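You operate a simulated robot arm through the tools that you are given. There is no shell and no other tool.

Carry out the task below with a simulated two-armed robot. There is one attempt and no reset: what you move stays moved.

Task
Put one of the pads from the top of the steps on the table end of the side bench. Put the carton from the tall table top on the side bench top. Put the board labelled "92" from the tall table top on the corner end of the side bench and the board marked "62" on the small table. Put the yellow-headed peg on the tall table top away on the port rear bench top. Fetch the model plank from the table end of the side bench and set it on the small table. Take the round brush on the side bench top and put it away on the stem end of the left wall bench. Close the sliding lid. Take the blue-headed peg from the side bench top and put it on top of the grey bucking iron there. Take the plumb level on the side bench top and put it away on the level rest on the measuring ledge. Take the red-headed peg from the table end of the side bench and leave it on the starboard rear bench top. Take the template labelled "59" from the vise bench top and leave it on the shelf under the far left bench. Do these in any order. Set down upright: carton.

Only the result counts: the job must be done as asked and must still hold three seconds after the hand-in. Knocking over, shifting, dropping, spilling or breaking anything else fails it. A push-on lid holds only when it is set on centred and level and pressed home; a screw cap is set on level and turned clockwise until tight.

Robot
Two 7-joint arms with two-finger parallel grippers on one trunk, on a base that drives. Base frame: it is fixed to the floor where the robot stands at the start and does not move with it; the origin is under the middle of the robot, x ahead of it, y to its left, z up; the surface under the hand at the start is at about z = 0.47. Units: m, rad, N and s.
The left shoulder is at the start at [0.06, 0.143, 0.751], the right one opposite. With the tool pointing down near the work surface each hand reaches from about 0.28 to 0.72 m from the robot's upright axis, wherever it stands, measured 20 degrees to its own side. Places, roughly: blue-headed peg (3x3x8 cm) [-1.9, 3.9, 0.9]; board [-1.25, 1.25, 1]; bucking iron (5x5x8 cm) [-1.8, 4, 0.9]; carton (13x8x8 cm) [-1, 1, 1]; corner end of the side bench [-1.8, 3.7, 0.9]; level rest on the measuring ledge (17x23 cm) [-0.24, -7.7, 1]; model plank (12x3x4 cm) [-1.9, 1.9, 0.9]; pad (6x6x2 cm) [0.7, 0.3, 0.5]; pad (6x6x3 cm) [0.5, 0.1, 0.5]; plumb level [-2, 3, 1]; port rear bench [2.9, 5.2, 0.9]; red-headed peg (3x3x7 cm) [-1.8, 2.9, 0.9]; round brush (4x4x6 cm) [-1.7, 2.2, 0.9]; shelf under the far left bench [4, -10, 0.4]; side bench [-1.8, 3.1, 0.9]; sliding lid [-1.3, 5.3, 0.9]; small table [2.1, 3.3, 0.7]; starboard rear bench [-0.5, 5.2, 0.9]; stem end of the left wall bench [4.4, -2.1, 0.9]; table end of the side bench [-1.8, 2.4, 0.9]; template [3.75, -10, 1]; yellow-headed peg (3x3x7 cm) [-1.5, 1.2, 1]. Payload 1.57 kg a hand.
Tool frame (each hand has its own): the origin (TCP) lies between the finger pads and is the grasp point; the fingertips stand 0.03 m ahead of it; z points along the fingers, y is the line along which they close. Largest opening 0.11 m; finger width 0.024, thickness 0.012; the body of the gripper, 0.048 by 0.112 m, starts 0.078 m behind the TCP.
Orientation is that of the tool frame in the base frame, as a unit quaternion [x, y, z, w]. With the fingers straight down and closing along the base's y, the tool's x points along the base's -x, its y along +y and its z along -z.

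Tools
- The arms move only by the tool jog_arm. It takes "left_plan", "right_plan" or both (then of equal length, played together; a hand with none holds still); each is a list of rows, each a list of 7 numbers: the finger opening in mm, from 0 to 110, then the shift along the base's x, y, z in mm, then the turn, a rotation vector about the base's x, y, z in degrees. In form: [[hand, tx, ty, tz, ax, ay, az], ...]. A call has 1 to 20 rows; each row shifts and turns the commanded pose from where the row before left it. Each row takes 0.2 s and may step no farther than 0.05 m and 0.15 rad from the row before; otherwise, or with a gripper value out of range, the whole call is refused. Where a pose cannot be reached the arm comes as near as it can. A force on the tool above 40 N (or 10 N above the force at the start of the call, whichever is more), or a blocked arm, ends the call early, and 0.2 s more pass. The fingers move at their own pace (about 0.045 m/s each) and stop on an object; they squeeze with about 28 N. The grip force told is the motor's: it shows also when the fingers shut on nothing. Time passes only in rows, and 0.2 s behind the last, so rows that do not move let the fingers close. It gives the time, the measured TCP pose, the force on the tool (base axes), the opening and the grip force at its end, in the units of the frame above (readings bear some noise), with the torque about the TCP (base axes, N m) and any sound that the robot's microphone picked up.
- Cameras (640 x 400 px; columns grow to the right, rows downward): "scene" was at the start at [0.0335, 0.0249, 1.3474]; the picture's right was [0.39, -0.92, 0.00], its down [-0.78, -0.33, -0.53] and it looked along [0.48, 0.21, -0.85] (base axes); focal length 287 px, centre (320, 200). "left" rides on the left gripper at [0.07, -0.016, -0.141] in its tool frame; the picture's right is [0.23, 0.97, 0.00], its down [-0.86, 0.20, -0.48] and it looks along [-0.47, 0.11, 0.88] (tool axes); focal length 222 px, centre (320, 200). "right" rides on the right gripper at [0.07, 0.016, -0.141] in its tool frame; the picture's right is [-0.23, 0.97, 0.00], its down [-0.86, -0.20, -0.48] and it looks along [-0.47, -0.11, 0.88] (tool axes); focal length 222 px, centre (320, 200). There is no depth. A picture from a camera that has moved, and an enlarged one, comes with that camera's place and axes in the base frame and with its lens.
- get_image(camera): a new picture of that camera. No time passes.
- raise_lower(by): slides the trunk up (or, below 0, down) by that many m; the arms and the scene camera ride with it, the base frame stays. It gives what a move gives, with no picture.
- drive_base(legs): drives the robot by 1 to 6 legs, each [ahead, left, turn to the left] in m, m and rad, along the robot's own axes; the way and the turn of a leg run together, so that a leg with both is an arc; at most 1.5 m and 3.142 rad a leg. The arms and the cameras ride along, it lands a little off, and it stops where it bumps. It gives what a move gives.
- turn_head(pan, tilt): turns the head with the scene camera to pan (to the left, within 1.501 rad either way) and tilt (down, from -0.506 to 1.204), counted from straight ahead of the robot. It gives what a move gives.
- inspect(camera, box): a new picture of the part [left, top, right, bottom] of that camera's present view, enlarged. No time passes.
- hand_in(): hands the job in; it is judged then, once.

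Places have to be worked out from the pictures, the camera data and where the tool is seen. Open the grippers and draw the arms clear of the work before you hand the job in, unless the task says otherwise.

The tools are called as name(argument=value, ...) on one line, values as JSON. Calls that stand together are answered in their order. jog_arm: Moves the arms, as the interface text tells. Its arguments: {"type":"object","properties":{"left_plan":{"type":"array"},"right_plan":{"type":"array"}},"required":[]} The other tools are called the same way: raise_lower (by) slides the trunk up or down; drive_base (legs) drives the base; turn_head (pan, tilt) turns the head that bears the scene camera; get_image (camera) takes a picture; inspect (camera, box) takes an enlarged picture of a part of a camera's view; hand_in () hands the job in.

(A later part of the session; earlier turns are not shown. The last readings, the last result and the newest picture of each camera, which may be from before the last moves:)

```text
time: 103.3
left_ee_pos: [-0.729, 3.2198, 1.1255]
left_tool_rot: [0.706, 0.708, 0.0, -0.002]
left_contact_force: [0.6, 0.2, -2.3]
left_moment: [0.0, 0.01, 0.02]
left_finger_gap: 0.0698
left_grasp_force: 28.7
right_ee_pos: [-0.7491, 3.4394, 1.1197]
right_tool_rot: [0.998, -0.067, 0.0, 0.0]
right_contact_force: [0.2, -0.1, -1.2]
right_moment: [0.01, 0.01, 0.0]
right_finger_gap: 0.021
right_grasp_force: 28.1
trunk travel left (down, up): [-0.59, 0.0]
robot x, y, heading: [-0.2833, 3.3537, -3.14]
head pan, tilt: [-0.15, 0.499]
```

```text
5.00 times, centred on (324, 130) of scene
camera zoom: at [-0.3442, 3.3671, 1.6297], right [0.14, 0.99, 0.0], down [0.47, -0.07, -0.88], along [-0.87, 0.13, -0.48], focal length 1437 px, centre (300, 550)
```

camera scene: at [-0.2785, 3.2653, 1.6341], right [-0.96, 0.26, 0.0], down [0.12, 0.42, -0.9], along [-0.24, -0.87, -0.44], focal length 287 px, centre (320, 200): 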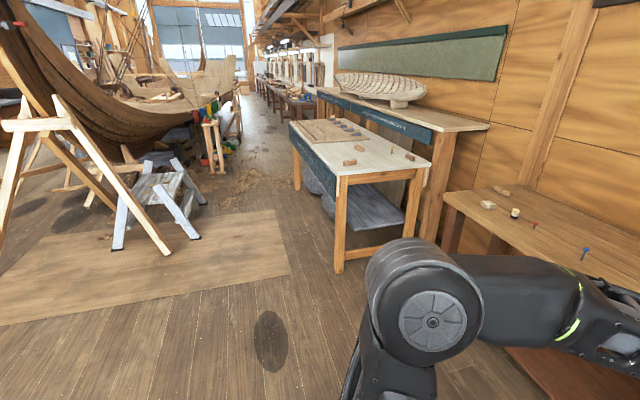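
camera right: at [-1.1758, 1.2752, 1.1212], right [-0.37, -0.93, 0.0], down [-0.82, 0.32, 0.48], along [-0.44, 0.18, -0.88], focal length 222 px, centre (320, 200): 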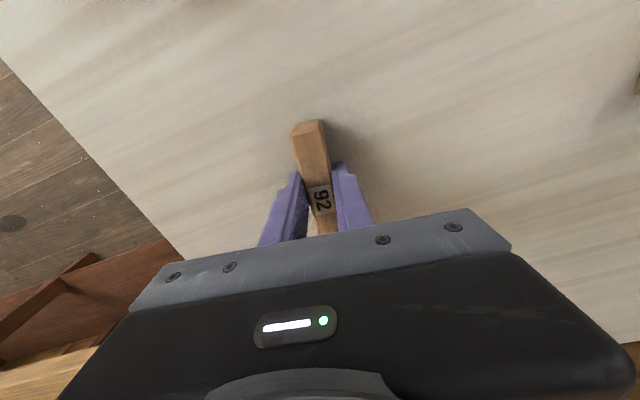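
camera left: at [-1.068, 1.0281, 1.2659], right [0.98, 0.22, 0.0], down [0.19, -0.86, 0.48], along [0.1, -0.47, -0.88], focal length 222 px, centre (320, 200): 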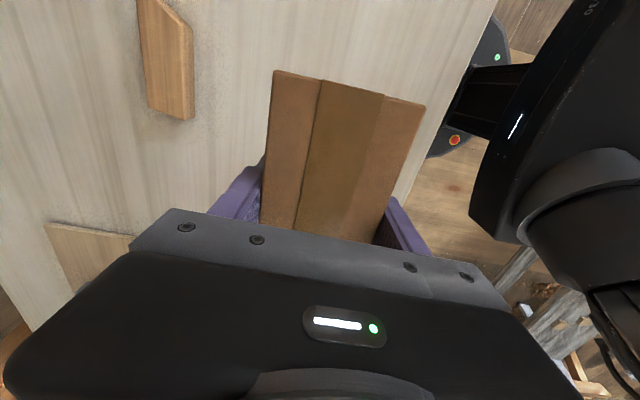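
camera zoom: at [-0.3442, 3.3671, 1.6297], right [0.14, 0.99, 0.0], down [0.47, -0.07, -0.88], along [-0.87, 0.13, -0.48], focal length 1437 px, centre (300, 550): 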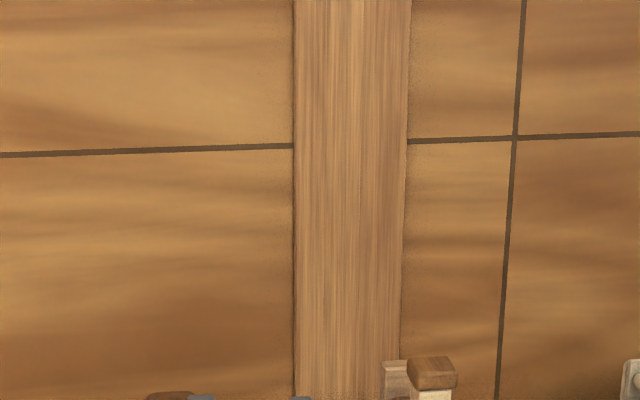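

The bench runs y=1.84–4.30 with its halves centred at 2.46 and 3.69. I'll put the carton at about (-1.58, 2.95) and 92 in front of the long box at about (-1.58, 3.9). I drive up to the bench.

drive_base(legs=[[0, 0.25, 0], [0.82, 0, 0]])

turn_head(pan=0.2, tilt=0.8)

get_image(camera="scene")

get_image(camera="left")

get_image(camera="right")

```text
time: 109.1
left_ee_pos: [-1.5433, 2.9754, 1.1238]
left_tool_rot: [0.711, 0.703, -0.001, -0.002]
left_contact_force: [0.1, 0.3, -3.2]
left_moment: [0.02, -0.02, -0.02]
left_finger_gap: 0.0697
left_grasp_force: 27.9
right_ee_pos: [-1.5598, 3.197, 1.1197]
right_tool_rot: [0.997, -0.075, 0.0, -0.001]
right_contact_force: [-0.7, 0.0, -1.0]
right_moment: [0.0, -0.02, 0.0]
right_finger_gap: 0.021
right_grasp_force: 28.2
trunk travel left (down, up): [-0.59, 0.0]
robot x, y, heading: [-1.0994, 3.1077, 3.135]
head pan, tilt: [-0.15, 0.499]
```

```text
time: 110.0
left_ee_pos: [-1.543, 2.9747, 1.1243]
left_tool_rot: [0.711, 0.703, -0.001, -0.002]
left_contact_force: [0.3, 0.4, -3.4]
left_moment: [-0.01, -0.02, 0.01]
left_finger_gap: 0.07
left_grasp_force: 28.1
right_ee_pos: [-1.56, 3.1978, 1.1207]
right_tool_rot: [0.997, -0.075, 0.0, 0.0]
right_contact_force: [0.1, 0.4, -0.9]
right_moment: [-0.02, 0.01, 0.0]
right_finger_gap: 0.0212
right_grasp_force: 28.3
trunk travel left (down, up): [-0.59, 0.0]
robot x, y, heading: [-1.1012, 3.1025, 3.131]
head pan, tilt: [0.201, 0.799]
```

```text
taken
camera scene: at [-1.1454, 3.0873, 1.6037], right [-0.19, 0.98, 0.0], down [0.7, 0.13, -0.7], along [-0.69, -0.13, -0.72], focal length 287 px, centre (320, 200)
```

scene: 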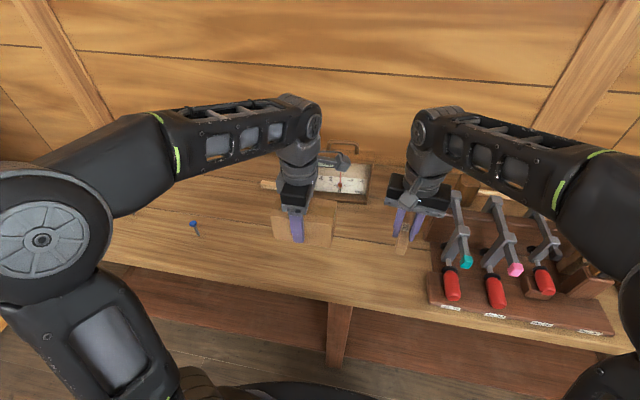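

```text
taken
camera left: at [-1.5576, 3.045, 1.2656], right [0.98, 0.22, 0.0], down [0.19, -0.86, 0.48], along [0.1, -0.47, -0.88], focal length 222 px, centre (320, 200)
```

left: 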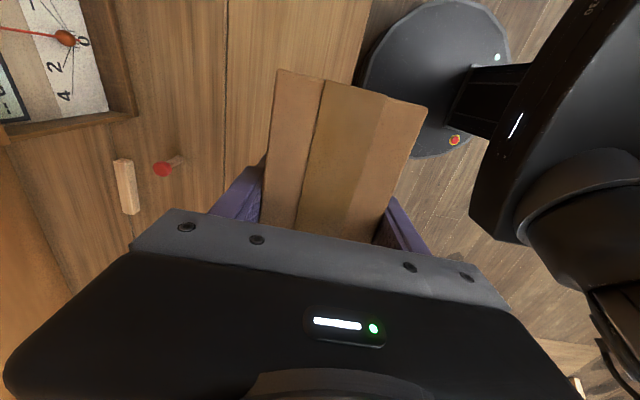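

```text
taken
camera right: at [-1.495, 3.1708, 1.2606], right [-0.37, -0.93, 0.0], down [-0.82, 0.33, 0.48], along [-0.44, 0.18, -0.88], focal length 222 px, centre (320, 200)
```

right: 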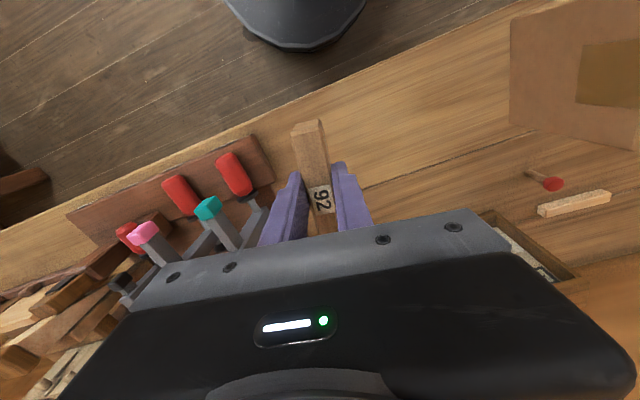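

The spot for the carton is clear (red peg base at (-1.79, 2.86)). I move the left hand to (-1.585, 2.96) and lower to just above contact.

jog_arm(left_plan=[[60, -21, -8, 0, 0, 0, 0], [60, -21, -7, 0, 0, 0, 0], [60, 0, 0, -45, 0, 0, 0], [60, 0, 0, -45, 0, 0, 0], [60, 0, 0, -45, 0, 0, 0], [60, 0, 0, -45, 0, 0, 0], [60, 0, 0, -20, 0, 0, 0], [60, 0, 0, -8, 0, 0, 0], [60, 0, 0, 0, 0, 0, 0]])

```text
time: 112.0
left_ee_pos: [-1.5835, 2.961, 0.9152]
left_tool_rot: [0.711, 0.703, -0.001, -0.002]
left_contact_force: [-0.2, 0.1, -3.2]
left_moment: [-0.03, 0.01, -0.01]
left_finger_gap: 0.0696
left_grasp_force: 28.2
right_ee_pos: [-1.5604, 3.1966, 1.1206]
right_tool_rot: [0.997, -0.074, 0.0, 0.0]
right_contact_force: [-0.3, 0.1, -1.3]
right_moment: [0.04, 0.0, 0.0]
right_finger_gap: 0.021
right_grasp_force: 27.9
trunk travel left (down, up): [-0.59, 0.0]
robot x, y, heading: [-1.0973, 3.1028, 3.133]
head pan, tilt: [0.201, 0.799]
```

jog_arm(left_plan=[[60, 0, 0, -3, 0, 0, 0], [60, 0, 0, -3, 0, 0, 0], [60, 0, 0, -2, 0, 0, 0], [60, 0, 0, 0, 0, 0, 0]])

```text
time: 113.0
left_ee_pos: [-1.5841, 2.9607, 0.9078]
left_tool_rot: [0.71, 0.704, -0.001, -0.001]
left_contact_force: [0.0, 0.6, -3.0]
left_moment: [-0.01, 0.0, 0.02]
left_finger_gap: 0.0694
left_grasp_force: 28.0
right_ee_pos: [-1.5591, 3.1968, 1.1191]
right_tool_rot: [0.997, -0.075, 0.0, 0.0]
right_contact_force: [0.2, 0.0, -0.8]
right_moment: [-0.01, 0.02, -0.02]
right_finger_gap: 0.0212
right_grasp_force: 28.4
trunk travel left (down, up): [-0.59, 0.0]
robot x, y, heading: [-1.0983, 3.1034, 3.128]
head pan, tilt: [0.201, 0.799]
```

No contact yet; I continue in 2 mm steps.

jog_arm(left_plan=[[60, 0, 0, -2, 0, 0, 0], [60, 0, 0, -2, 0, 0, 0], [60, 0, 0, -2, 0, 0, 0], [60, 0, 0, 0, 0, 0, 0]])

```text
time: 114.0
left_ee_pos: [-1.5836, 2.9597, 0.9037]
left_tool_rot: [0.711, 0.703, -0.002, -0.004]
left_contact_force: [0.1, -2.5, 30.0]
left_moment: [0.01, -1.16, 0.1]
left_finger_gap: 0.0696
left_grasp_force: 27.8
right_ee_pos: [-1.5577, 3.1968, 1.1219]
right_tool_rot: [0.997, -0.076, -0.001, 0.0]
right_contact_force: [-0.5, 0.0, -0.8]
right_moment: [0.0, 0.0, 0.0]
right_finger_gap: 0.0211
right_grasp_force: 28.3
trunk travel left (down, up): [-0.59, 0.0]
robot x, y, heading: [-1.0947, 3.1065, 3.132]
head pan, tilt: [0.201, 0.799]
```

Contact at 30 N; I back up 2 mm to ease it, then open and rise.

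jog_arm(left_plan=[[60, 0, 0, 2, 0, 0, 0], [60, 0, 0, 0, 0, 0, 0], [80, 0, 0, 0, 0, 0, 0], [110, 0, 0, 0, 0, 0, 0], [110, 0, 0, 0, 0, 0, 0], [110, 0, 0, 0, 0, 0, 0], [110, 0, 0, 30, 0, 0, 0], [110, 0, 0, 45, 0, 0, 0], [110, 0, 0, 45, 0, 0, 0], [110, 0, 0, 45, 0, 0, 0], [110, 0, 0, 45, 0, 0, 0], [110, 0, 0, 20, 0, 0, 0]])

get_image(camera="left")

get_image(camera="scene")

```text
time: 116.6
left_ee_pos: [-1.5846, 2.9581, 1.1362]
left_tool_rot: [0.711, 0.703, -0.001, -0.001]
left_contact_force: [0.0, 0.0, 0.5]
left_moment: [-0.01, 0.01, -0.04]
left_finger_gap: 0.1099
left_grasp_force: 0.1
right_ee_pos: [-1.5593, 3.1981, 1.1198]
right_tool_rot: [0.997, -0.075, 0.0, 0.0]
right_contact_force: [-0.4, -0.1, -0.8]
right_moment: [-0.01, -0.02, -0.01]
right_finger_gap: 0.0209
right_grasp_force: 28.3
trunk travel left (down, up): [-0.59, 0.0]
robot x, y, heading: [-1.0963, 3.1034, 3.131]
head pan, tilt: [0.201, 0.799]
```

```text
taken
camera left: at [-1.5993, 3.0295, 1.2772], right [0.98, 0.22, 0.0], down [0.19, -0.86, 0.48], along [0.1, -0.47, -0.88], focal length 222 px, centre (320, 200)
```

left: 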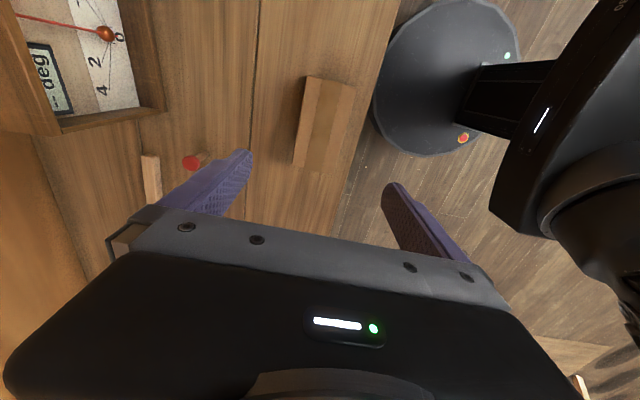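

```text
taken
camera scene: at [-1.1452, 3.0873, 1.6037], right [-0.19, 0.98, 0.0], down [0.7, 0.14, -0.7], along [-0.68, -0.13, -0.72], focal length 287 px, centre (320, 200)
```

scene: 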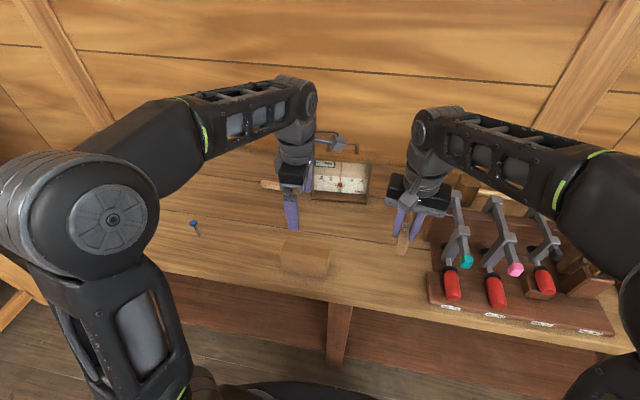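

The carton stands upright on the bench. I pull the left hand back a little, then strafe to the corner end.

jog_arm(left_plan=[[110, 45, -10, 0, 0, 0, 0], [110, 45, -10, 0, 0, 0, 0]], right_plan=[[5, 30, 0, 0, 0, 0, 0], [5, 20, 0, 0, 0, 0, 0]])

drive_base(legs=[[0, -0.6, 0]])

turn_head(pan=-0.2, tilt=0.75)

get_image(camera="scene")

get_image(camera="right")

```text
time: 117.2
left_ee_pos: [-1.4919, 2.9421, 1.1345]
left_tool_rot: [0.711, 0.703, -0.002, -0.001]
left_contact_force: [0.5, 0.3, -0.5]
left_moment: [-0.02, 0.01, -0.01]
left_finger_gap: 0.11
left_grasp_force: 0.0
right_ee_pos: [-1.5097, 3.1959, 1.1214]
right_tool_rot: [0.997, -0.074, -0.001, 0.0]
right_contact_force: [0.0, -0.9, -0.6]
right_moment: [0.01, -0.03, 0.01]
right_finger_gap: 0.021
right_grasp_force: 28.0
trunk travel left (down, up): [-0.59, 0.0]
robot x, y, heading: [-1.0943, 3.1066, 3.134]
head pan, tilt: [0.201, 0.799]
```

```text
time: 120.5
left_ee_pos: [-1.4864, 3.5356, 1.1348]
left_tool_rot: [0.712, 0.702, -0.001, -0.002]
left_contact_force: [0.6, -0.1, 0.3]
left_moment: [-0.03, 0.0, 0.0]
left_finger_gap: 0.1102
left_grasp_force: 0.1
right_ee_pos: [-1.5046, 3.7911, 1.1207]
right_tool_rot: [0.997, -0.076, 0.0, 0.0]
right_contact_force: [-0.6, -0.5, -0.7]
right_moment: [-0.04, -0.01, -0.02]
right_finger_gap: 0.0212
right_grasp_force: 28.3
trunk travel left (down, up): [-0.59, 0.0]
robot x, y, heading: [-1.0892, 3.6973, 3.127]
head pan, tilt: [0.201, 0.799]
```

```text
time: 121.4
left_ee_pos: [-1.4873, 3.5354, 1.1338]
left_tool_rot: [0.711, 0.703, 0.0, -0.001]
left_contact_force: [-0.7, -0.1, -0.5]
left_moment: [0.0, 0.0, 0.02]
left_finger_gap: 0.1098
left_grasp_force: 0.1
right_ee_pos: [-1.5041, 3.7908, 1.1203]
right_tool_rot: [0.997, -0.076, 0.0, 0.0]
right_contact_force: [0.0, 0.0, -0.3]
right_moment: [-0.01, -0.01, 0.03]
right_finger_gap: 0.0211
right_grasp_force: 28.6
trunk travel left (down, up): [-0.59, 0.0]
robot x, y, heading: [-1.0895, 3.7, 3.125]
head pan, tilt: [-0.201, 0.75]
```

```text
taken
camera scene: at [-1.1402, 3.7132, 1.6077], right [0.21, 0.98, 0.0], down [0.67, -0.14, -0.73], along [-0.71, 0.15, -0.68], focal length 287 px, centre (320, 200)
```

scene: 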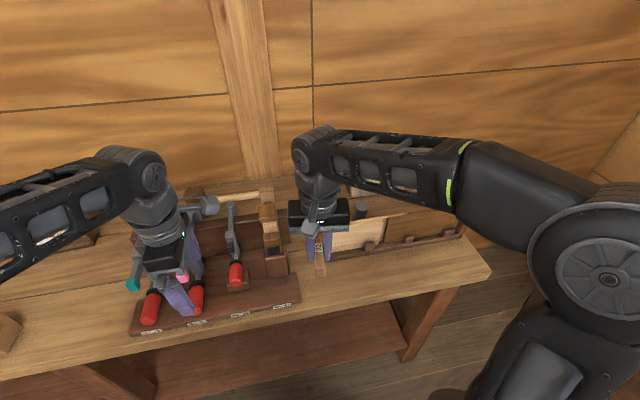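

```text
taken
camera right: at [-1.4387, 3.7645, 1.2618], right [-0.37, -0.93, 0.0], down [-0.81, 0.33, 0.48], along [-0.44, 0.18, -0.88], focal length 222 px, centre (320, 200)
```

right: 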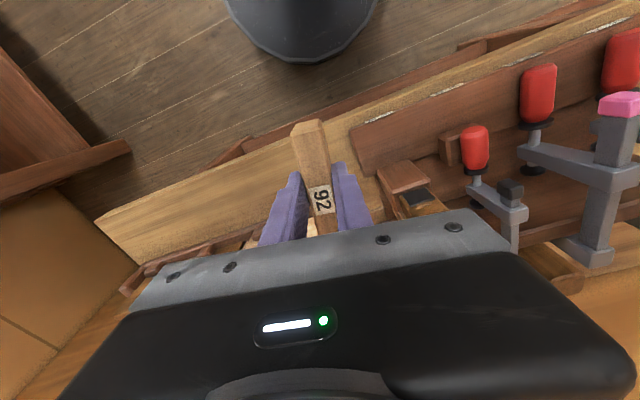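

The free strip in front of the box is x -1.50…-1.665, y 3.8…4.2. I carry 92 to (-1.583, 3.97), square it, and lower to near contact.

jog_arm(right_plan=[[5, -20, 43, 0, 0, 0, 8], [5, -20, 43, 0, 0, 0, 0], [5, -20, 43, 0, 0, 0, 0], [5, -19, 43, 0, 0, 0, 0], [5, 0, 0, -45, 0, 0, 0], [5, 0, 0, -45, 0, 0, 0], [5, 0, 0, -45, 0, 0, 0], [5, 0, 0, -45, 0, 0, 0], [5, 0, 0, -20, 0, 0, 0], [5, 0, 0, 0, 0, 0, 0]])

get_image(camera="right")

get_image(camera="scene")

```text
time: 123.6
left_ee_pos: [-1.4872, 3.5361, 1.1349]
left_tool_rot: [0.711, 0.703, -0.001, -0.002]
left_contact_force: [-0.3, 0.6, 0.2]
left_moment: [0.01, -0.01, 0.0]
left_finger_gap: 0.1101
left_grasp_force: 0.0
right_ee_pos: [-1.5826, 3.9623, 0.9199]
right_tool_rot: [1.0, -0.005, 0.001, 0.0]
right_contact_force: [2.0, 0.3, 1.3]
right_moment: [-0.01, 0.05, 0.02]
right_finger_gap: 0.0214
right_grasp_force: 27.5
trunk travel left (down, up): [-0.59, 0.0]
robot x, y, heading: [-1.0904, 3.6983, 3.131]
head pan, tilt: [-0.201, 0.75]
```

```text
taken
camera right: at [-1.5143, 3.9452, 1.0606], right [-0.24, -0.97, 0.0], down [-0.85, 0.21, 0.48], along [-0.46, 0.11, -0.88], focal length 222 px, centre (320, 200)
```

right: 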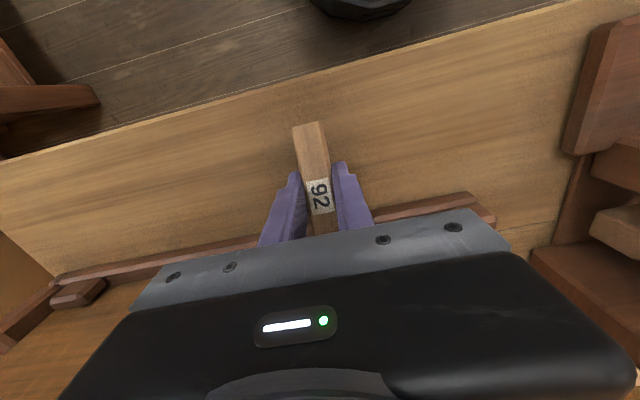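

```text
taken
camera scene: at [-1.14, 3.7132, 1.6075], right [0.21, 0.98, 0.0], down [0.67, -0.14, -0.73], along [-0.71, 0.15, -0.68], focal length 287 px, centre (320, 200)
```

scene: 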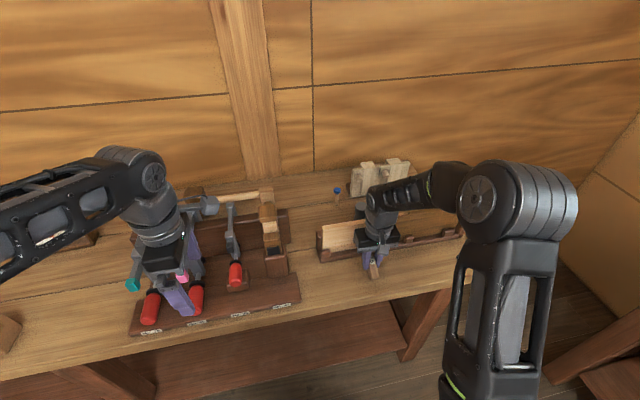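

The box lip is near the board's far end (2 N in x), so I shift 15 mm back, then lower gently.

jog_arm(right_plan=[[5, 15, 0, 3, 0, 0, 0], [5, 0, 0, -8, 0, 0, 0], [5, 0, 0, -5, 0, 0, 0], [5, 0, 0, -4, 0, 0, 0], [5, 0, 0, 0, 0, 0, 0]])

```text
time: 124.8
left_ee_pos: [-1.4848, 3.5351, 1.1351]
left_tool_rot: [0.711, 0.703, -0.001, -0.001]
left_contact_force: [-0.2, 0.3, -0.6]
left_moment: [0.01, 0.02, 0.01]
left_finger_gap: 0.1102
left_grasp_force: 0.1
right_ee_pos: [-1.5688, 3.9612, 0.9086]
right_tool_rot: [1.0, -0.007, -0.003, 0.0]
right_contact_force: [-10.0, 0.9, 21.8]
right_moment: [0.06, -0.24, 0.09]
right_finger_gap: 0.0214
right_grasp_force: 28.2
trunk travel left (down, up): [-0.59, 0.0]
robot x, y, heading: [-1.0925, 3.6985, 3.131]
head pan, tilt: [-0.201, 0.75]
```

Contact came 8 mm early with the reaction toward the near end: the board is slightly nose-down. I look closely before releasing.

inspect(camera="right", box=[240, 100, 400, 250])

inspect(camera="scene", box=[310, 210, 438, 290])

```text
2.67 times, centred on (320, 175) of right
camera zoom: at [-1.4998, 3.9449, 1.0487], right [-0.24, -0.97, 0.0], down [-0.85, 0.21, 0.48], along [-0.47, 0.11, -0.88], focal length 592 px, centre (320, 267)
```

zoom: 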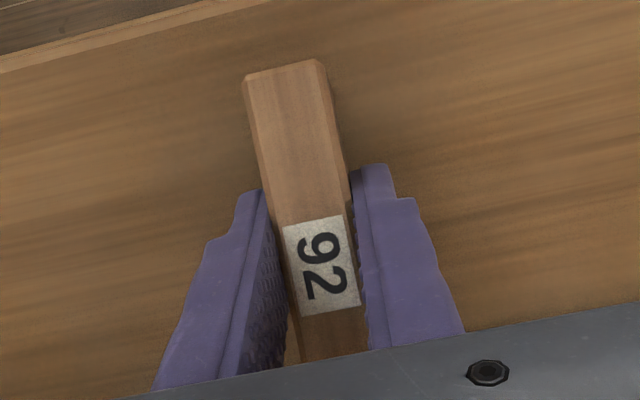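

```text
5.00 times, centred on (374, 250) of scene
camera zoom: at [-1.1396, 3.7125, 1.6079], right [0.21, 0.98, 0.0], down [0.67, -0.14, -0.73], along [-0.72, 0.15, -0.68], focal length 1437 px, centre (50, -50)
```

zoom: 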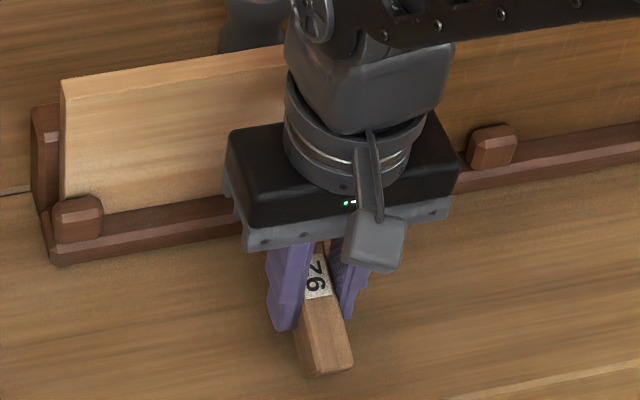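

jog_arm(right_plan=[[5, 0, 0, -2, 0, 0, 0], [5, 0, 0, -1, 0, 0, 0], [5, 0, 0, 0, 0, 0, 0]])

```text
time: 125.6
left_ee_pos: [-1.4859, 3.5343, 1.1336]
left_tool_rot: [0.711, 0.703, -0.001, -0.002]
left_contact_force: [-0.8, -0.8, -0.6]
left_moment: [0.02, 0.0, 0.0]
left_finger_gap: 0.1102
left_grasp_force: 0.0
right_ee_pos: [-1.5672, 3.9614, 0.905]
right_tool_rot: [1.0, -0.006, -0.001, 0.0]
right_contact_force: [-5.7, -0.6, 20.5]
right_moment: [-0.04, -0.42, 0.01]
right_finger_gap: 0.0212
right_grasp_force: 28.5
trunk travel left (down, up): [-0.59, 0.0]
robot x, y, heading: [-1.0879, 3.698, 3.131]
head pan, tilt: [-0.201, 0.75]
```

The board is turning flat in the grip; I press 3 mm more.

jog_arm(right_plan=[[5, 0, 0, -2, 0, 0, 0], [5, 0, 0, -2, 0, 0, 0], [5, 0, 0, 0, 0, 0, 0]])

```text
time: 126.4
left_ee_pos: [-1.4862, 3.5347, 1.1335]
left_tool_rot: [0.712, 0.702, -0.002, -0.003]
left_contact_force: [0.1, -0.4, 0.7]
left_moment: [0.01, -0.01, -0.02]
left_finger_gap: 0.1105
left_grasp_force: 0.1
right_ee_pos: [-1.5658, 3.961, 0.9001]
right_tool_rot: [1.0, -0.006, 0.0, 0.001]
right_contact_force: [0.8, -3.5, 15.7]
right_moment: [-0.1, -0.55, -0.1]
right_finger_gap: 0.0212
right_grasp_force: 27.7
trunk travel left (down, up): [-0.59, 0.0]
robot x, y, heading: [-1.0879, 3.6974, 3.128]
head pan, tilt: [-0.201, 0.75]
```

Now at the expected height for a flat board (0.900). I open the fingers a little, then rise.

jog_arm(right_plan=[[5, 0, 0, -1, 0, 0, 0], [30, 0, 0, 0, 0, 0, 0], [50, 0, 0, 0, 0, 0, 0], [50, 0, 0, 0, 0, 0, 0], [50, 0, 0, 0, 0, 0, 0], [50, 0, 0, 30, 0, 0, 0], [50, 0, 0, 45, 0, 0, 0], [50, 0, 0, 45, 0, 0, 0], [80, 0, 0, 45, 0, 0, 0], [110, 0, 0, 40, 0, 0, 0]])

get_image(camera="right")

get_image(camera="scene")

```text
time: 128.6
left_ee_pos: [-1.4865, 3.5351, 1.1346]
left_tool_rot: [0.711, 0.703, -0.001, -0.002]
left_contact_force: [-0.1, 0.7, -0.6]
left_moment: [0.03, 0.03, 0.0]
left_finger_gap: 0.11
left_grasp_force: 0.1
right_ee_pos: [-1.5658, 3.9622, 1.1035]
right_tool_rot: [1.0, -0.006, 0.0, -0.001]
right_contact_force: [0.4, -0.1, 0.5]
right_moment: [0.02, 0.0, 0.0]
right_finger_gap: 0.1005
right_grasp_force: 0.0
trunk travel left (down, up): [-0.59, 0.0]
robot x, y, heading: [-1.0893, 3.6945, 3.127]
head pan, tilt: [-0.201, 0.75]
```

```text
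taken
camera right: at [-1.4986, 3.9456, 1.2445], right [-0.24, -0.97, 0.0], down [-0.85, 0.21, 0.48], along [-0.46, 0.11, -0.88], focal length 222 px, centre (320, 200)
```

right: 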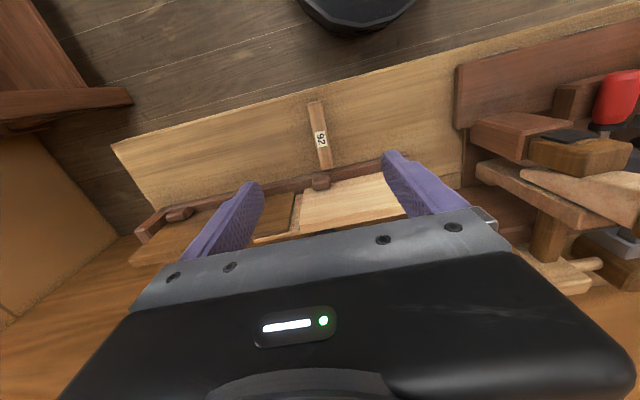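

```text
taken
camera scene: at [-1.1399, 3.713, 1.6077], right [0.21, 0.98, 0.0], down [0.67, -0.14, -0.73], along [-0.71, 0.15, -0.68], focal length 287 px, centre (320, 200)
```

scene: 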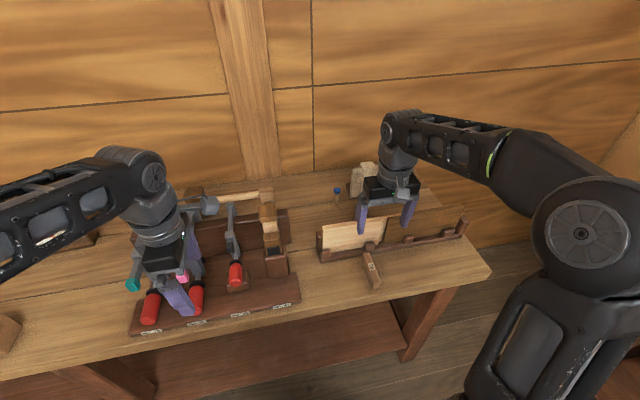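

92 stands flat on the corner end. I pull the right hand back to see the blue peg and the bucking iron behind the box.

jog_arm(right_plan=[[110, 40, 30, 10, 0, 0, 0], [110, 40, 30, 10, 0, 0, 0], [110, 40, 0, 0, 0, 0, 0]])

inspect(camera="scene", box=[230, 120, 470, 270])

```text
refused: row 1 steps farther than a row can; nothing moved
```

```text
2.67 times, centred on (350, 195) of scene
camera zoom: at [-1.1399, 3.713, 1.6077], right [0.21, 0.98, 0.0], down [0.67, -0.14, -0.73], along [-0.71, 0.15, -0.68], focal length 766 px, centre (240, 213)
```

zoom: 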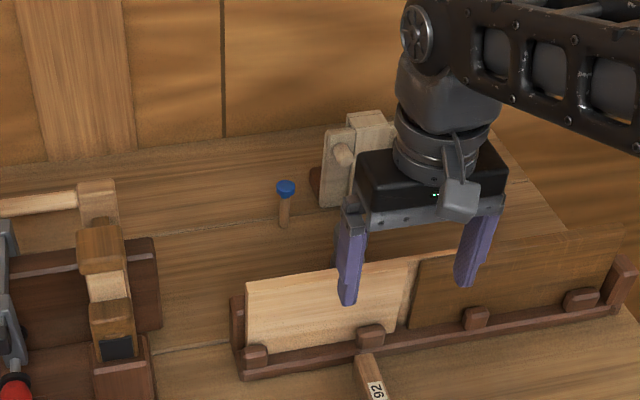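

jog_arm(right_plan=[[110, 40, 20, 0, 0, 0, 0], [110, 40, 20, 0, 0, 0, 0], [110, 40, 0, 0, 0, 0, 0]])

inspect(camera="scene", box=[230, 120, 470, 270])

get_image(camera="right")

```text
time: 129.4
left_ee_pos: [-1.4839, 3.5359, 1.1354]
left_tool_rot: [0.711, 0.703, -0.001, -0.002]
left_contact_force: [-0.3, -0.1, 0.0]
left_moment: [-0.01, 0.03, 0.0]
left_finger_gap: 0.11
left_grasp_force: 0.1
right_ee_pos: [-1.4424, 4.0021, 1.1042]
right_tool_rot: [1.0, -0.006, 0.0, 0.0]
right_contact_force: [0.8, 0.9, 0.4]
right_moment: [-0.01, 0.04, -0.01]
right_finger_gap: 0.11
right_grasp_force: 0.1
trunk travel left (down, up): [-0.59, 0.0]
robot x, y, heading: [-1.0877, 3.6992, 3.132]
head pan, tilt: [-0.201, 0.75]
```

```text
2.67 times, centred on (350, 195) of scene
camera zoom: at [-1.1382, 3.713, 1.6078], right [0.21, 0.98, 0.0], down [0.67, -0.14, -0.73], along [-0.72, 0.15, -0.68], focal length 766 px, centre (240, 213)
```

zoom: 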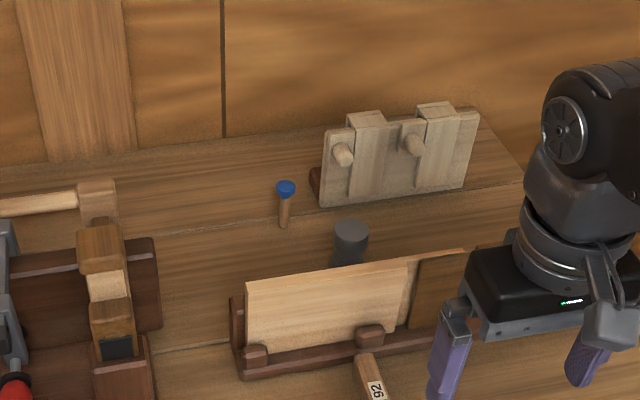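

```text
taken
camera right: at [-1.3759, 3.9865, 1.2458], right [-0.24, -0.97, 0.0], down [-0.85, 0.21, 0.48], along [-0.47, 0.11, -0.88], focal length 222 px, centre (320, 200)
```

right: 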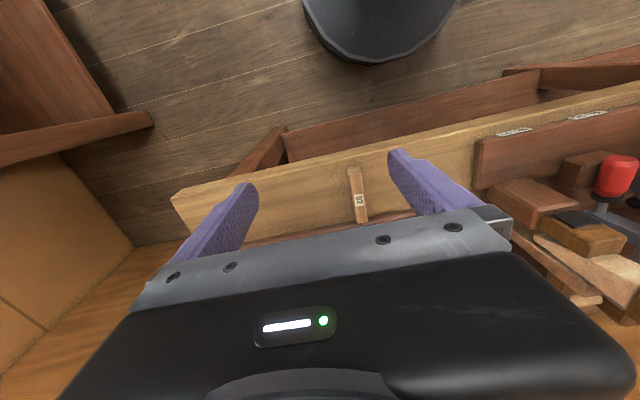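

The grey cylinder (bucking iron) is at about (-1.78, 3.99) and the wooden blue-headed peg at (-1.89, 3.93). I drive 0.12 m closer for reach and slightly right.

drive_base(legs=[[0.12, -0.05, 0]])

jog_arm(right_plan=[[70, -45, -20, 0, 0, 0, 0], [70, -45, -20, 0, 0, 0, 0], [70, -45, -20, 0, 0, 0, 0], [70, -45, -20, 0, 0, 0, 0], [70, -45, -20, 0, 0, 0, 0], [70, -45, -10, 0, 0, 0, 0], [70, -45, 0, 0, 0, 0, 0], [70, 0, 0, 0, 0, 0, 0]])

get_image(camera="right")

get_image(camera="scene")

```text
time: 130.7
left_ee_pos: [-1.6022, 3.5877, 1.1341]
left_tool_rot: [0.712, 0.703, -0.001, 0.0]
left_contact_force: [-0.8, 0.8, -0.1]
left_moment: [-0.02, -0.08, -0.04]
left_finger_gap: 0.1101
left_grasp_force: 0.1
right_ee_pos: [-1.561, 4.0554, 1.1043]
right_tool_rot: [1.0, -0.006, 0.0, 0.0]
right_contact_force: [-1.5, 0.5, -0.3]
right_moment: [0.0, -0.03, -0.03]
right_finger_gap: 0.1101
right_grasp_force: 0.0
trunk travel left (down, up): [-0.59, 0.0]
robot x, y, heading: [-1.2043, 3.7516, 3.131]
head pan, tilt: [-0.201, 0.75]
```

```text
time: 132.4
left_ee_pos: [-1.6013, 3.5878, 1.1345]
left_tool_rot: [0.712, 0.702, 0.0, -0.001]
left_contact_force: [0.0, 0.0, 0.6]
left_moment: [-0.03, -0.01, 0.0]
left_finger_gap: 0.1099
left_grasp_force: 0.0
right_ee_pos: [-1.8073, 3.95, 1.105]
right_tool_rot: [1.0, -0.007, 0.0, -0.001]
right_contact_force: [0.6, -0.2, -0.2]
right_moment: [-0.03, -0.02, -0.02]
right_finger_gap: 0.0702
right_grasp_force: 0.2
right hand out of reach, approached as far as the arm can: row 6, 7
trunk travel left (down, up): [-0.59, 0.0]
robot x, y, heading: [-1.2015, 3.7435, 3.129]
head pan, tilt: [-0.201, 0.75]
```

```text
taken
camera right: at [-1.7388, 3.9327, 1.2458], right [-0.24, -0.97, 0.0], down [-0.85, 0.21, 0.48], along [-0.47, 0.11, -0.88], focal length 222 px, centre (320, 200)
```

right: 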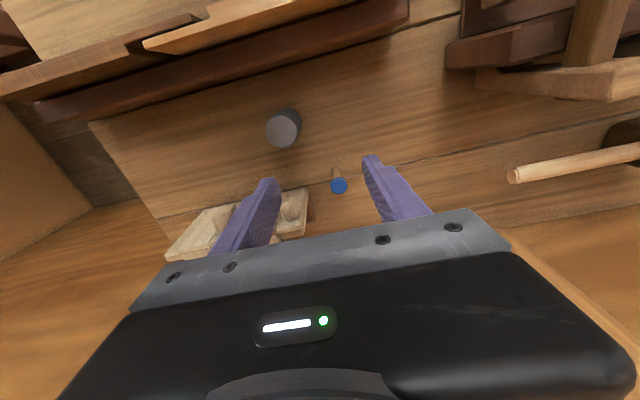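

```text
taken
camera scene: at [-1.2544, 3.7649, 1.6077], right [0.21, 0.98, 0.0], down [0.67, -0.14, -0.73], along [-0.71, 0.15, -0.68], focal length 287 px, centre (320, 200)
```

scene: 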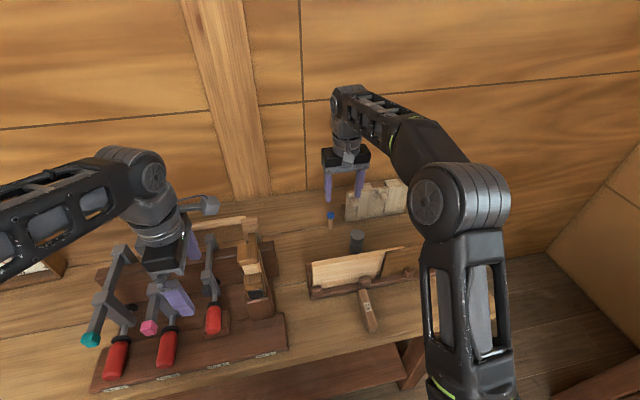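

Reach ended short at this height; peg head is at (-1.888, 3.937), iron top at (-1.785, 3.991). I edge 5 cm closer, then move over the peg while lowering to z=1.0.

drive_base(legs=[[0.05, 0, 0]])

jog_arm(right_plan=[[70, 0, 0, -40, 0, 0, 0], [70, -15, -7, -30, 0, 0, 0], [70, -15, -6, -25, 0, 0, 0], [70, 0, 0, 0, 0, 0, 0]])

get_image(camera="right")

```text
time: 133.4
left_ee_pos: [-1.6538, 3.5868, 1.1334]
left_tool_rot: [0.711, 0.703, -0.001, 0.0]
left_contact_force: [0.5, -1.0, -0.6]
left_moment: [0.02, 0.0, 0.02]
left_finger_gap: 0.11
left_grasp_force: 0.1
right_ee_pos: [-1.8592, 3.9497, 1.1044]
right_tool_rot: [1.0, -0.005, 0.001, 0.0]
right_contact_force: [0.3, 0.6, -0.3]
right_moment: [0.02, -0.04, 0.03]
right_finger_gap: 0.07
right_grasp_force: 0.0
trunk travel left (down, up): [-0.59, 0.0]
robot x, y, heading: [-1.2524, 3.7531, 3.131]
head pan, tilt: [-0.201, 0.75]
```

```text
time: 134.4
left_ee_pos: [-1.6501, 3.5877, 1.134]
left_tool_rot: [0.711, 0.704, -0.001, -0.001]
left_contact_force: [0.4, -0.7, 0.0]
left_moment: [-0.02, 0.03, -0.02]
left_finger_gap: 0.1103
left_grasp_force: 0.0
right_ee_pos: [-1.8846, 3.9377, 1.0081]
right_tool_rot: [1.0, -0.006, -0.001, 0.0]
right_contact_force: [0.3, 1.0, 0.2]
right_moment: [-0.04, 0.0, -0.04]
right_finger_gap: 0.0702
right_grasp_force: 0.0
trunk travel left (down, up): [-0.59, 0.0]
robot x, y, heading: [-1.2528, 3.7532, 3.131]
head pan, tilt: [-0.201, 0.75]
```

```text
taken
camera right: at [-1.8178, 3.9206, 1.1495], right [-0.24, -0.97, 0.0], down [-0.85, 0.21, 0.48], along [-0.47, 0.11, -0.88], focal length 222 px, centre (320, 200)
```

right: 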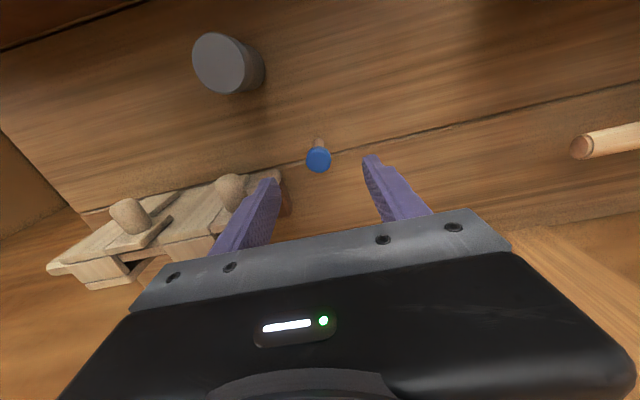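

The hand is centred on the peg. A grey board corner lies near (-1.90, 3.975), so I narrow the opening to 46 mm, shift 4 mm away and descend onto the head.

jog_arm(right_plan=[[46, 4, 0, 0, 0, 0, 0], [46, 0, 0, -10, 0, 0, 0], [46, 0, 0, -30, 0, 0, 0], [46, 0, 0, -25, 0, 0, 0], [46, 0, 0, -15, 0, 0, 0], [46, 0, 0, 0, 0, 0, 0]])

get_image(camera="right")

inspect(camera="scene", box=[290, 160, 418, 240])

```text
time: 135.8
left_ee_pos: [-1.6507, 3.588, 1.1346]
left_tool_rot: [0.711, 0.704, -0.001, -0.001]
left_contact_force: [-0.3, -0.4, 0.5]
left_moment: [-0.02, 0.0, 0.0]
left_finger_gap: 0.1098
left_grasp_force: 0.0
right_ee_pos: [-1.8837, 3.9367, 0.9278]
right_tool_rot: [1.0, -0.006, 0.0, 0.0]
right_contact_force: [0.1, -0.3, 0.6]
right_moment: [0.01, 0.02, 0.01]
right_finger_gap: 0.0461
right_grasp_force: 0.1
trunk travel left (down, up): [-0.59, 0.0]
robot x, y, heading: [-1.2526, 3.7542, 3.127]
head pan, tilt: [-0.201, 0.75]
```

```text
taken
camera right: at [-1.8149, 3.92, 1.0692], right [-0.24, -0.97, 0.0], down [-0.85, 0.21, 0.48], along [-0.47, 0.11, -0.88], focal length 222 px, centre (320, 200)
```

right: 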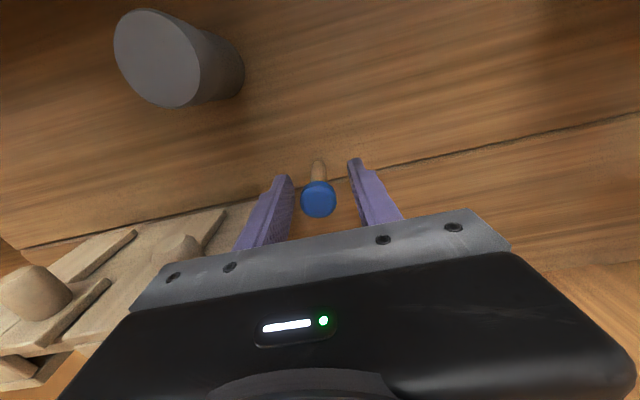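

```text
5.00 times, centred on (354, 200) of scene
camera zoom: at [-1.3046, 3.7655, 1.6077], right [0.21, 0.98, 0.0], down [0.67, -0.14, -0.73], along [-0.71, 0.15, -0.68], focal length 1437 px, centre (150, 200)
```

zoom: 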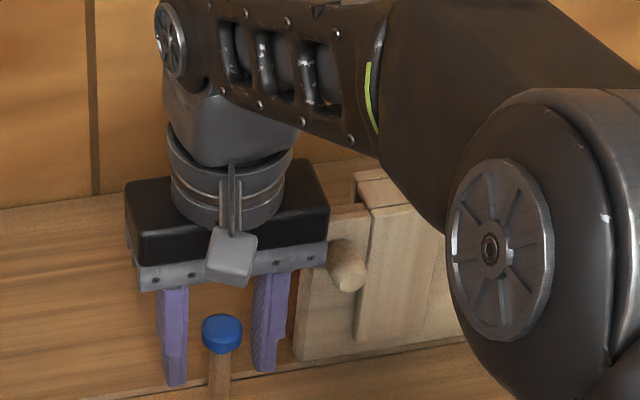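

The head lies between the fingers within 5 mm of centre. I close on it.

jog_arm(right_plan=[[46, -3, 0, 0, 0, 0, 0], [5, 0, 0, 0, 0, 0, 0], [5, 0, 0, 0, 0, 0, 0], [5, 0, 0, 0, 0, 0, 0], [5, 0, 0, 0, 0, 0, 0]])

get_image(camera="right")

inspect(camera="scene", box=[290, 160, 418, 240])

```text
time: 137.0
left_ee_pos: [-1.6508, 3.5872, 1.1346]
left_tool_rot: [0.711, 0.703, -0.002, -0.001]
left_contact_force: [-0.6, -0.4, 0.0]
left_moment: [0.06, 0.01, 0.03]
left_finger_gap: 0.11
left_grasp_force: 0.0
right_ee_pos: [-1.8846, 3.9357, 0.9291]
right_tool_rot: [1.0, -0.005, 0.0, 0.0]
right_contact_force: [0.0, 0.3, -0.5]
right_moment: [-0.05, -0.01, 0.02]
right_finger_gap: 0.0241
right_grasp_force: 27.6
trunk travel left (down, up): [-0.59, 0.0]
robot x, y, heading: [-1.2561, 3.7509, 3.131]
head pan, tilt: [-0.201, 0.75]
```

```text
taken
camera right: at [-1.8175, 3.9197, 1.0697], right [-0.24, -0.97, 0.0], down [-0.85, 0.21, 0.48], along [-0.47, 0.11, -0.88], focal length 222 px, centre (320, 200)
```

right: 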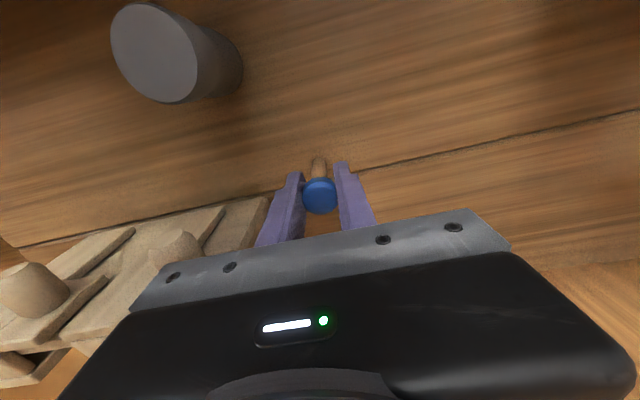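

```text
5.00 times, centred on (354, 200) of scene
camera zoom: at [-1.3047, 3.7655, 1.6077], right [0.21, 0.98, 0.0], down [0.67, -0.14, -0.73], along [-0.71, 0.15, -0.68], focal length 1437 px, centre (150, 200)
```

zoom: 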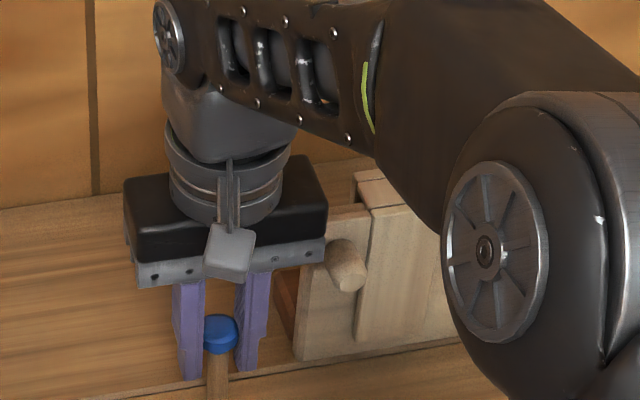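

The head is gripped (24 mm). I lift straight up 11 cm and carry the peg over the iron, then check alignment.

jog_arm(right_plan=[[5, 0, 0, 10, 0, 0, 0], [5, 0, 0, 25, 0, 0, 0], [5, 0, 0, 40, 0, 0, 0], [5, 0, 0, 35, 0, 0, 0], [5, 33, 19, 0, 0, 0, 0], [5, 33, 19, 0, 0, 0, 0], [5, 34, 18, 0, 0, 0, 0], [5, 0, 0, 0, 0, 0, 0]])

get_image(camera="right")

inspect(camera="scene", box=[300, 170, 460, 270])

```text
time: 138.8
left_ee_pos: [-1.6524, 3.5876, 1.1331]
left_tool_rot: [0.71, 0.704, -0.001, -0.001]
left_contact_force: [-0.9, 0.3, -0.5]
left_moment: [0.0, -0.04, -0.02]
left_finger_gap: 0.11
left_grasp_force: 0.1
right_ee_pos: [-1.7877, 3.9923, 1.0407]
right_tool_rot: [1.0, -0.005, 0.001, 0.0]
right_contact_force: [-0.1, -0.1, -0.2]
right_moment: [0.04, 0.01, 0.0]
right_finger_gap: 0.0242
right_grasp_force: 28.3
trunk travel left (down, up): [-0.59, 0.0]
robot x, y, heading: [-1.2545, 3.7501, 3.13]
head pan, tilt: [-0.201, 0.75]
```

```text
taken
camera right: at [-1.7208, 3.9752, 1.1817], right [-0.24, -0.97, 0.0], down [-0.85, 0.21, 0.48], along [-0.46, 0.11, -0.88], focal length 222 px, centre (320, 200)
```

right: 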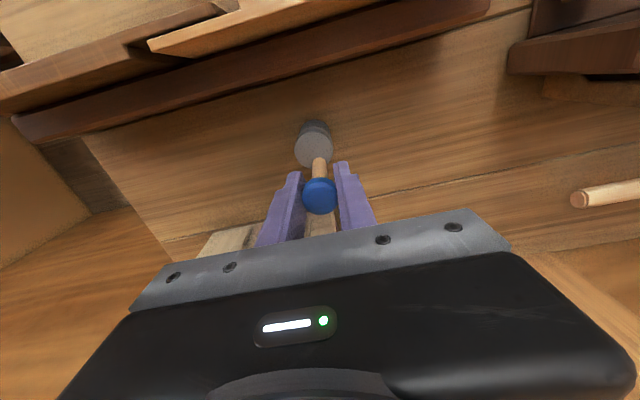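

```text
4.00 times, centred on (380, 220) of scene
camera zoom: at [-1.3056, 3.7651, 1.6077], right [0.21, 0.98, 0.0], down [0.67, -0.14, -0.73], along [-0.71, 0.15, -0.68], focal length 1150 px, centre (80, 120)
```

zoom: 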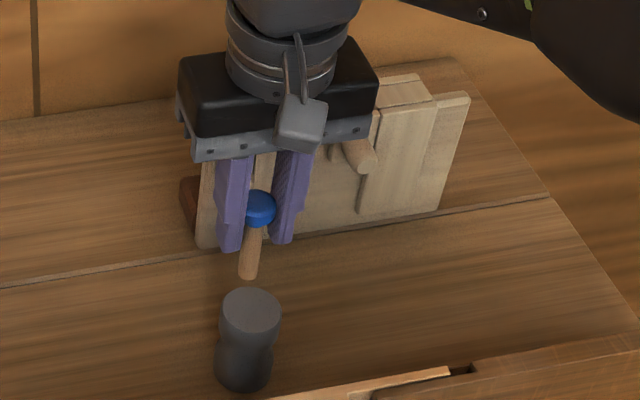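

Peg bottom is about 3 mm from the iron's centre, and the peg looks vertical. I shift +3 mm in y and descend to just above the iron.

jog_arm(right_plan=[[5, 1, 3, 0, 0, 0, 0], [5, 0, 0, -12, 0, 0, 0], [5, 0, 0, -10, 0, 0, 0], [5, 0, 0, -4, 0, 0, 0], [5, 0, 0, 0, 0, 0, 0]])

inspect(camera="right", box=[240, 80, 400, 240])

inspect(camera="scene", box=[320, 200, 400, 250])

```text
time: 140.0
left_ee_pos: [-1.6506, 3.587, 1.134]
left_tool_rot: [0.711, 0.703, 0.0, -0.001]
left_contact_force: [0.1, -0.3, 0.3]
left_moment: [0.0, -0.01, 0.02]
left_finger_gap: 0.11
left_grasp_force: 0.0
right_ee_pos: [-1.7858, 3.9954, 1.0145]
right_tool_rot: [1.0, -0.005, 0.0, 0.0]
right_contact_force: [0.5, -0.6, 0.2]
right_moment: [0.04, 0.01, 0.04]
right_finger_gap: 0.0241
right_grasp_force: 27.8
trunk travel left (down, up): [-0.59, 0.0]
robot x, y, heading: [-1.2545, 3.7506, 3.132]
head pan, tilt: [-0.201, 0.75]
```

```text
2.50 times, centred on (320, 160) of right
camera zoom: at [-1.7171, 3.9788, 1.1545], right [-0.24, -0.97, 0.0], down [-0.85, 0.21, 0.48], along [-0.47, 0.11, -0.88], focal length 555 px, centre (320, 300)
```

zoom: 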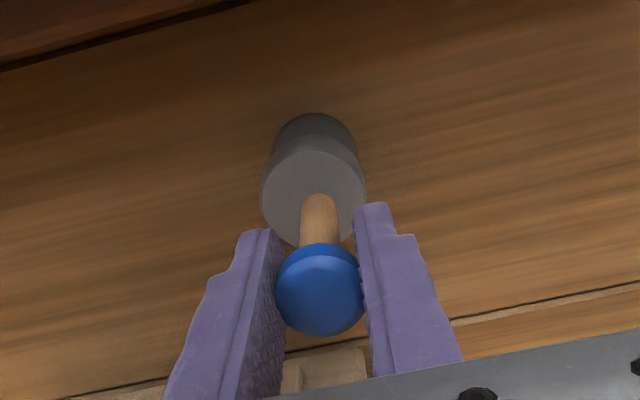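

```text
8.00 times, centred on (360, 225) of scene
camera zoom: at [-1.3046, 3.7656, 1.6077], right [0.21, 0.98, 0.0], down [0.67, -0.14, -0.73], along [-0.71, 0.15, -0.68], focal length 2300 px, centre (0, 0)
```

zoom: 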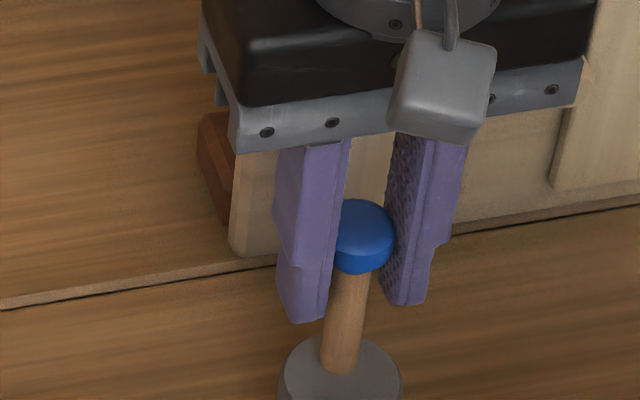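

The peg is centred about 5 mm over the iron. I lower in 1.5 mm steps until contact.

jog_arm(right_plan=[[5, 0, 0, -2, 0, 0, 0], [5, 0, 0, -1.5, 0, 0, 0], [5, 0, 0, 0, 0, 0, 0]])

```text
time: 140.8
left_ee_pos: [-1.6519, 3.5888, 1.1349]
left_tool_rot: [0.711, 0.703, -0.001, -0.002]
left_contact_force: [-0.4, -0.4, 0.3]
left_moment: [-0.03, -0.03, -0.06]
left_finger_gap: 0.1097
left_grasp_force: 0.1
right_ee_pos: [-1.7861, 3.9962, 1.0105]
right_tool_rot: [1.0, -0.004, -0.001, 0.0]
right_contact_force: [-0.2, 0.5, 0.0]
right_moment: [0.01, 0.03, 0.0]
right_finger_gap: 0.0242
right_grasp_force: 28.0
trunk travel left (down, up): [-0.59, 0.0]
robot x, y, heading: [-1.2528, 3.7506, 3.125]
head pan, tilt: [-0.201, 0.75]
```

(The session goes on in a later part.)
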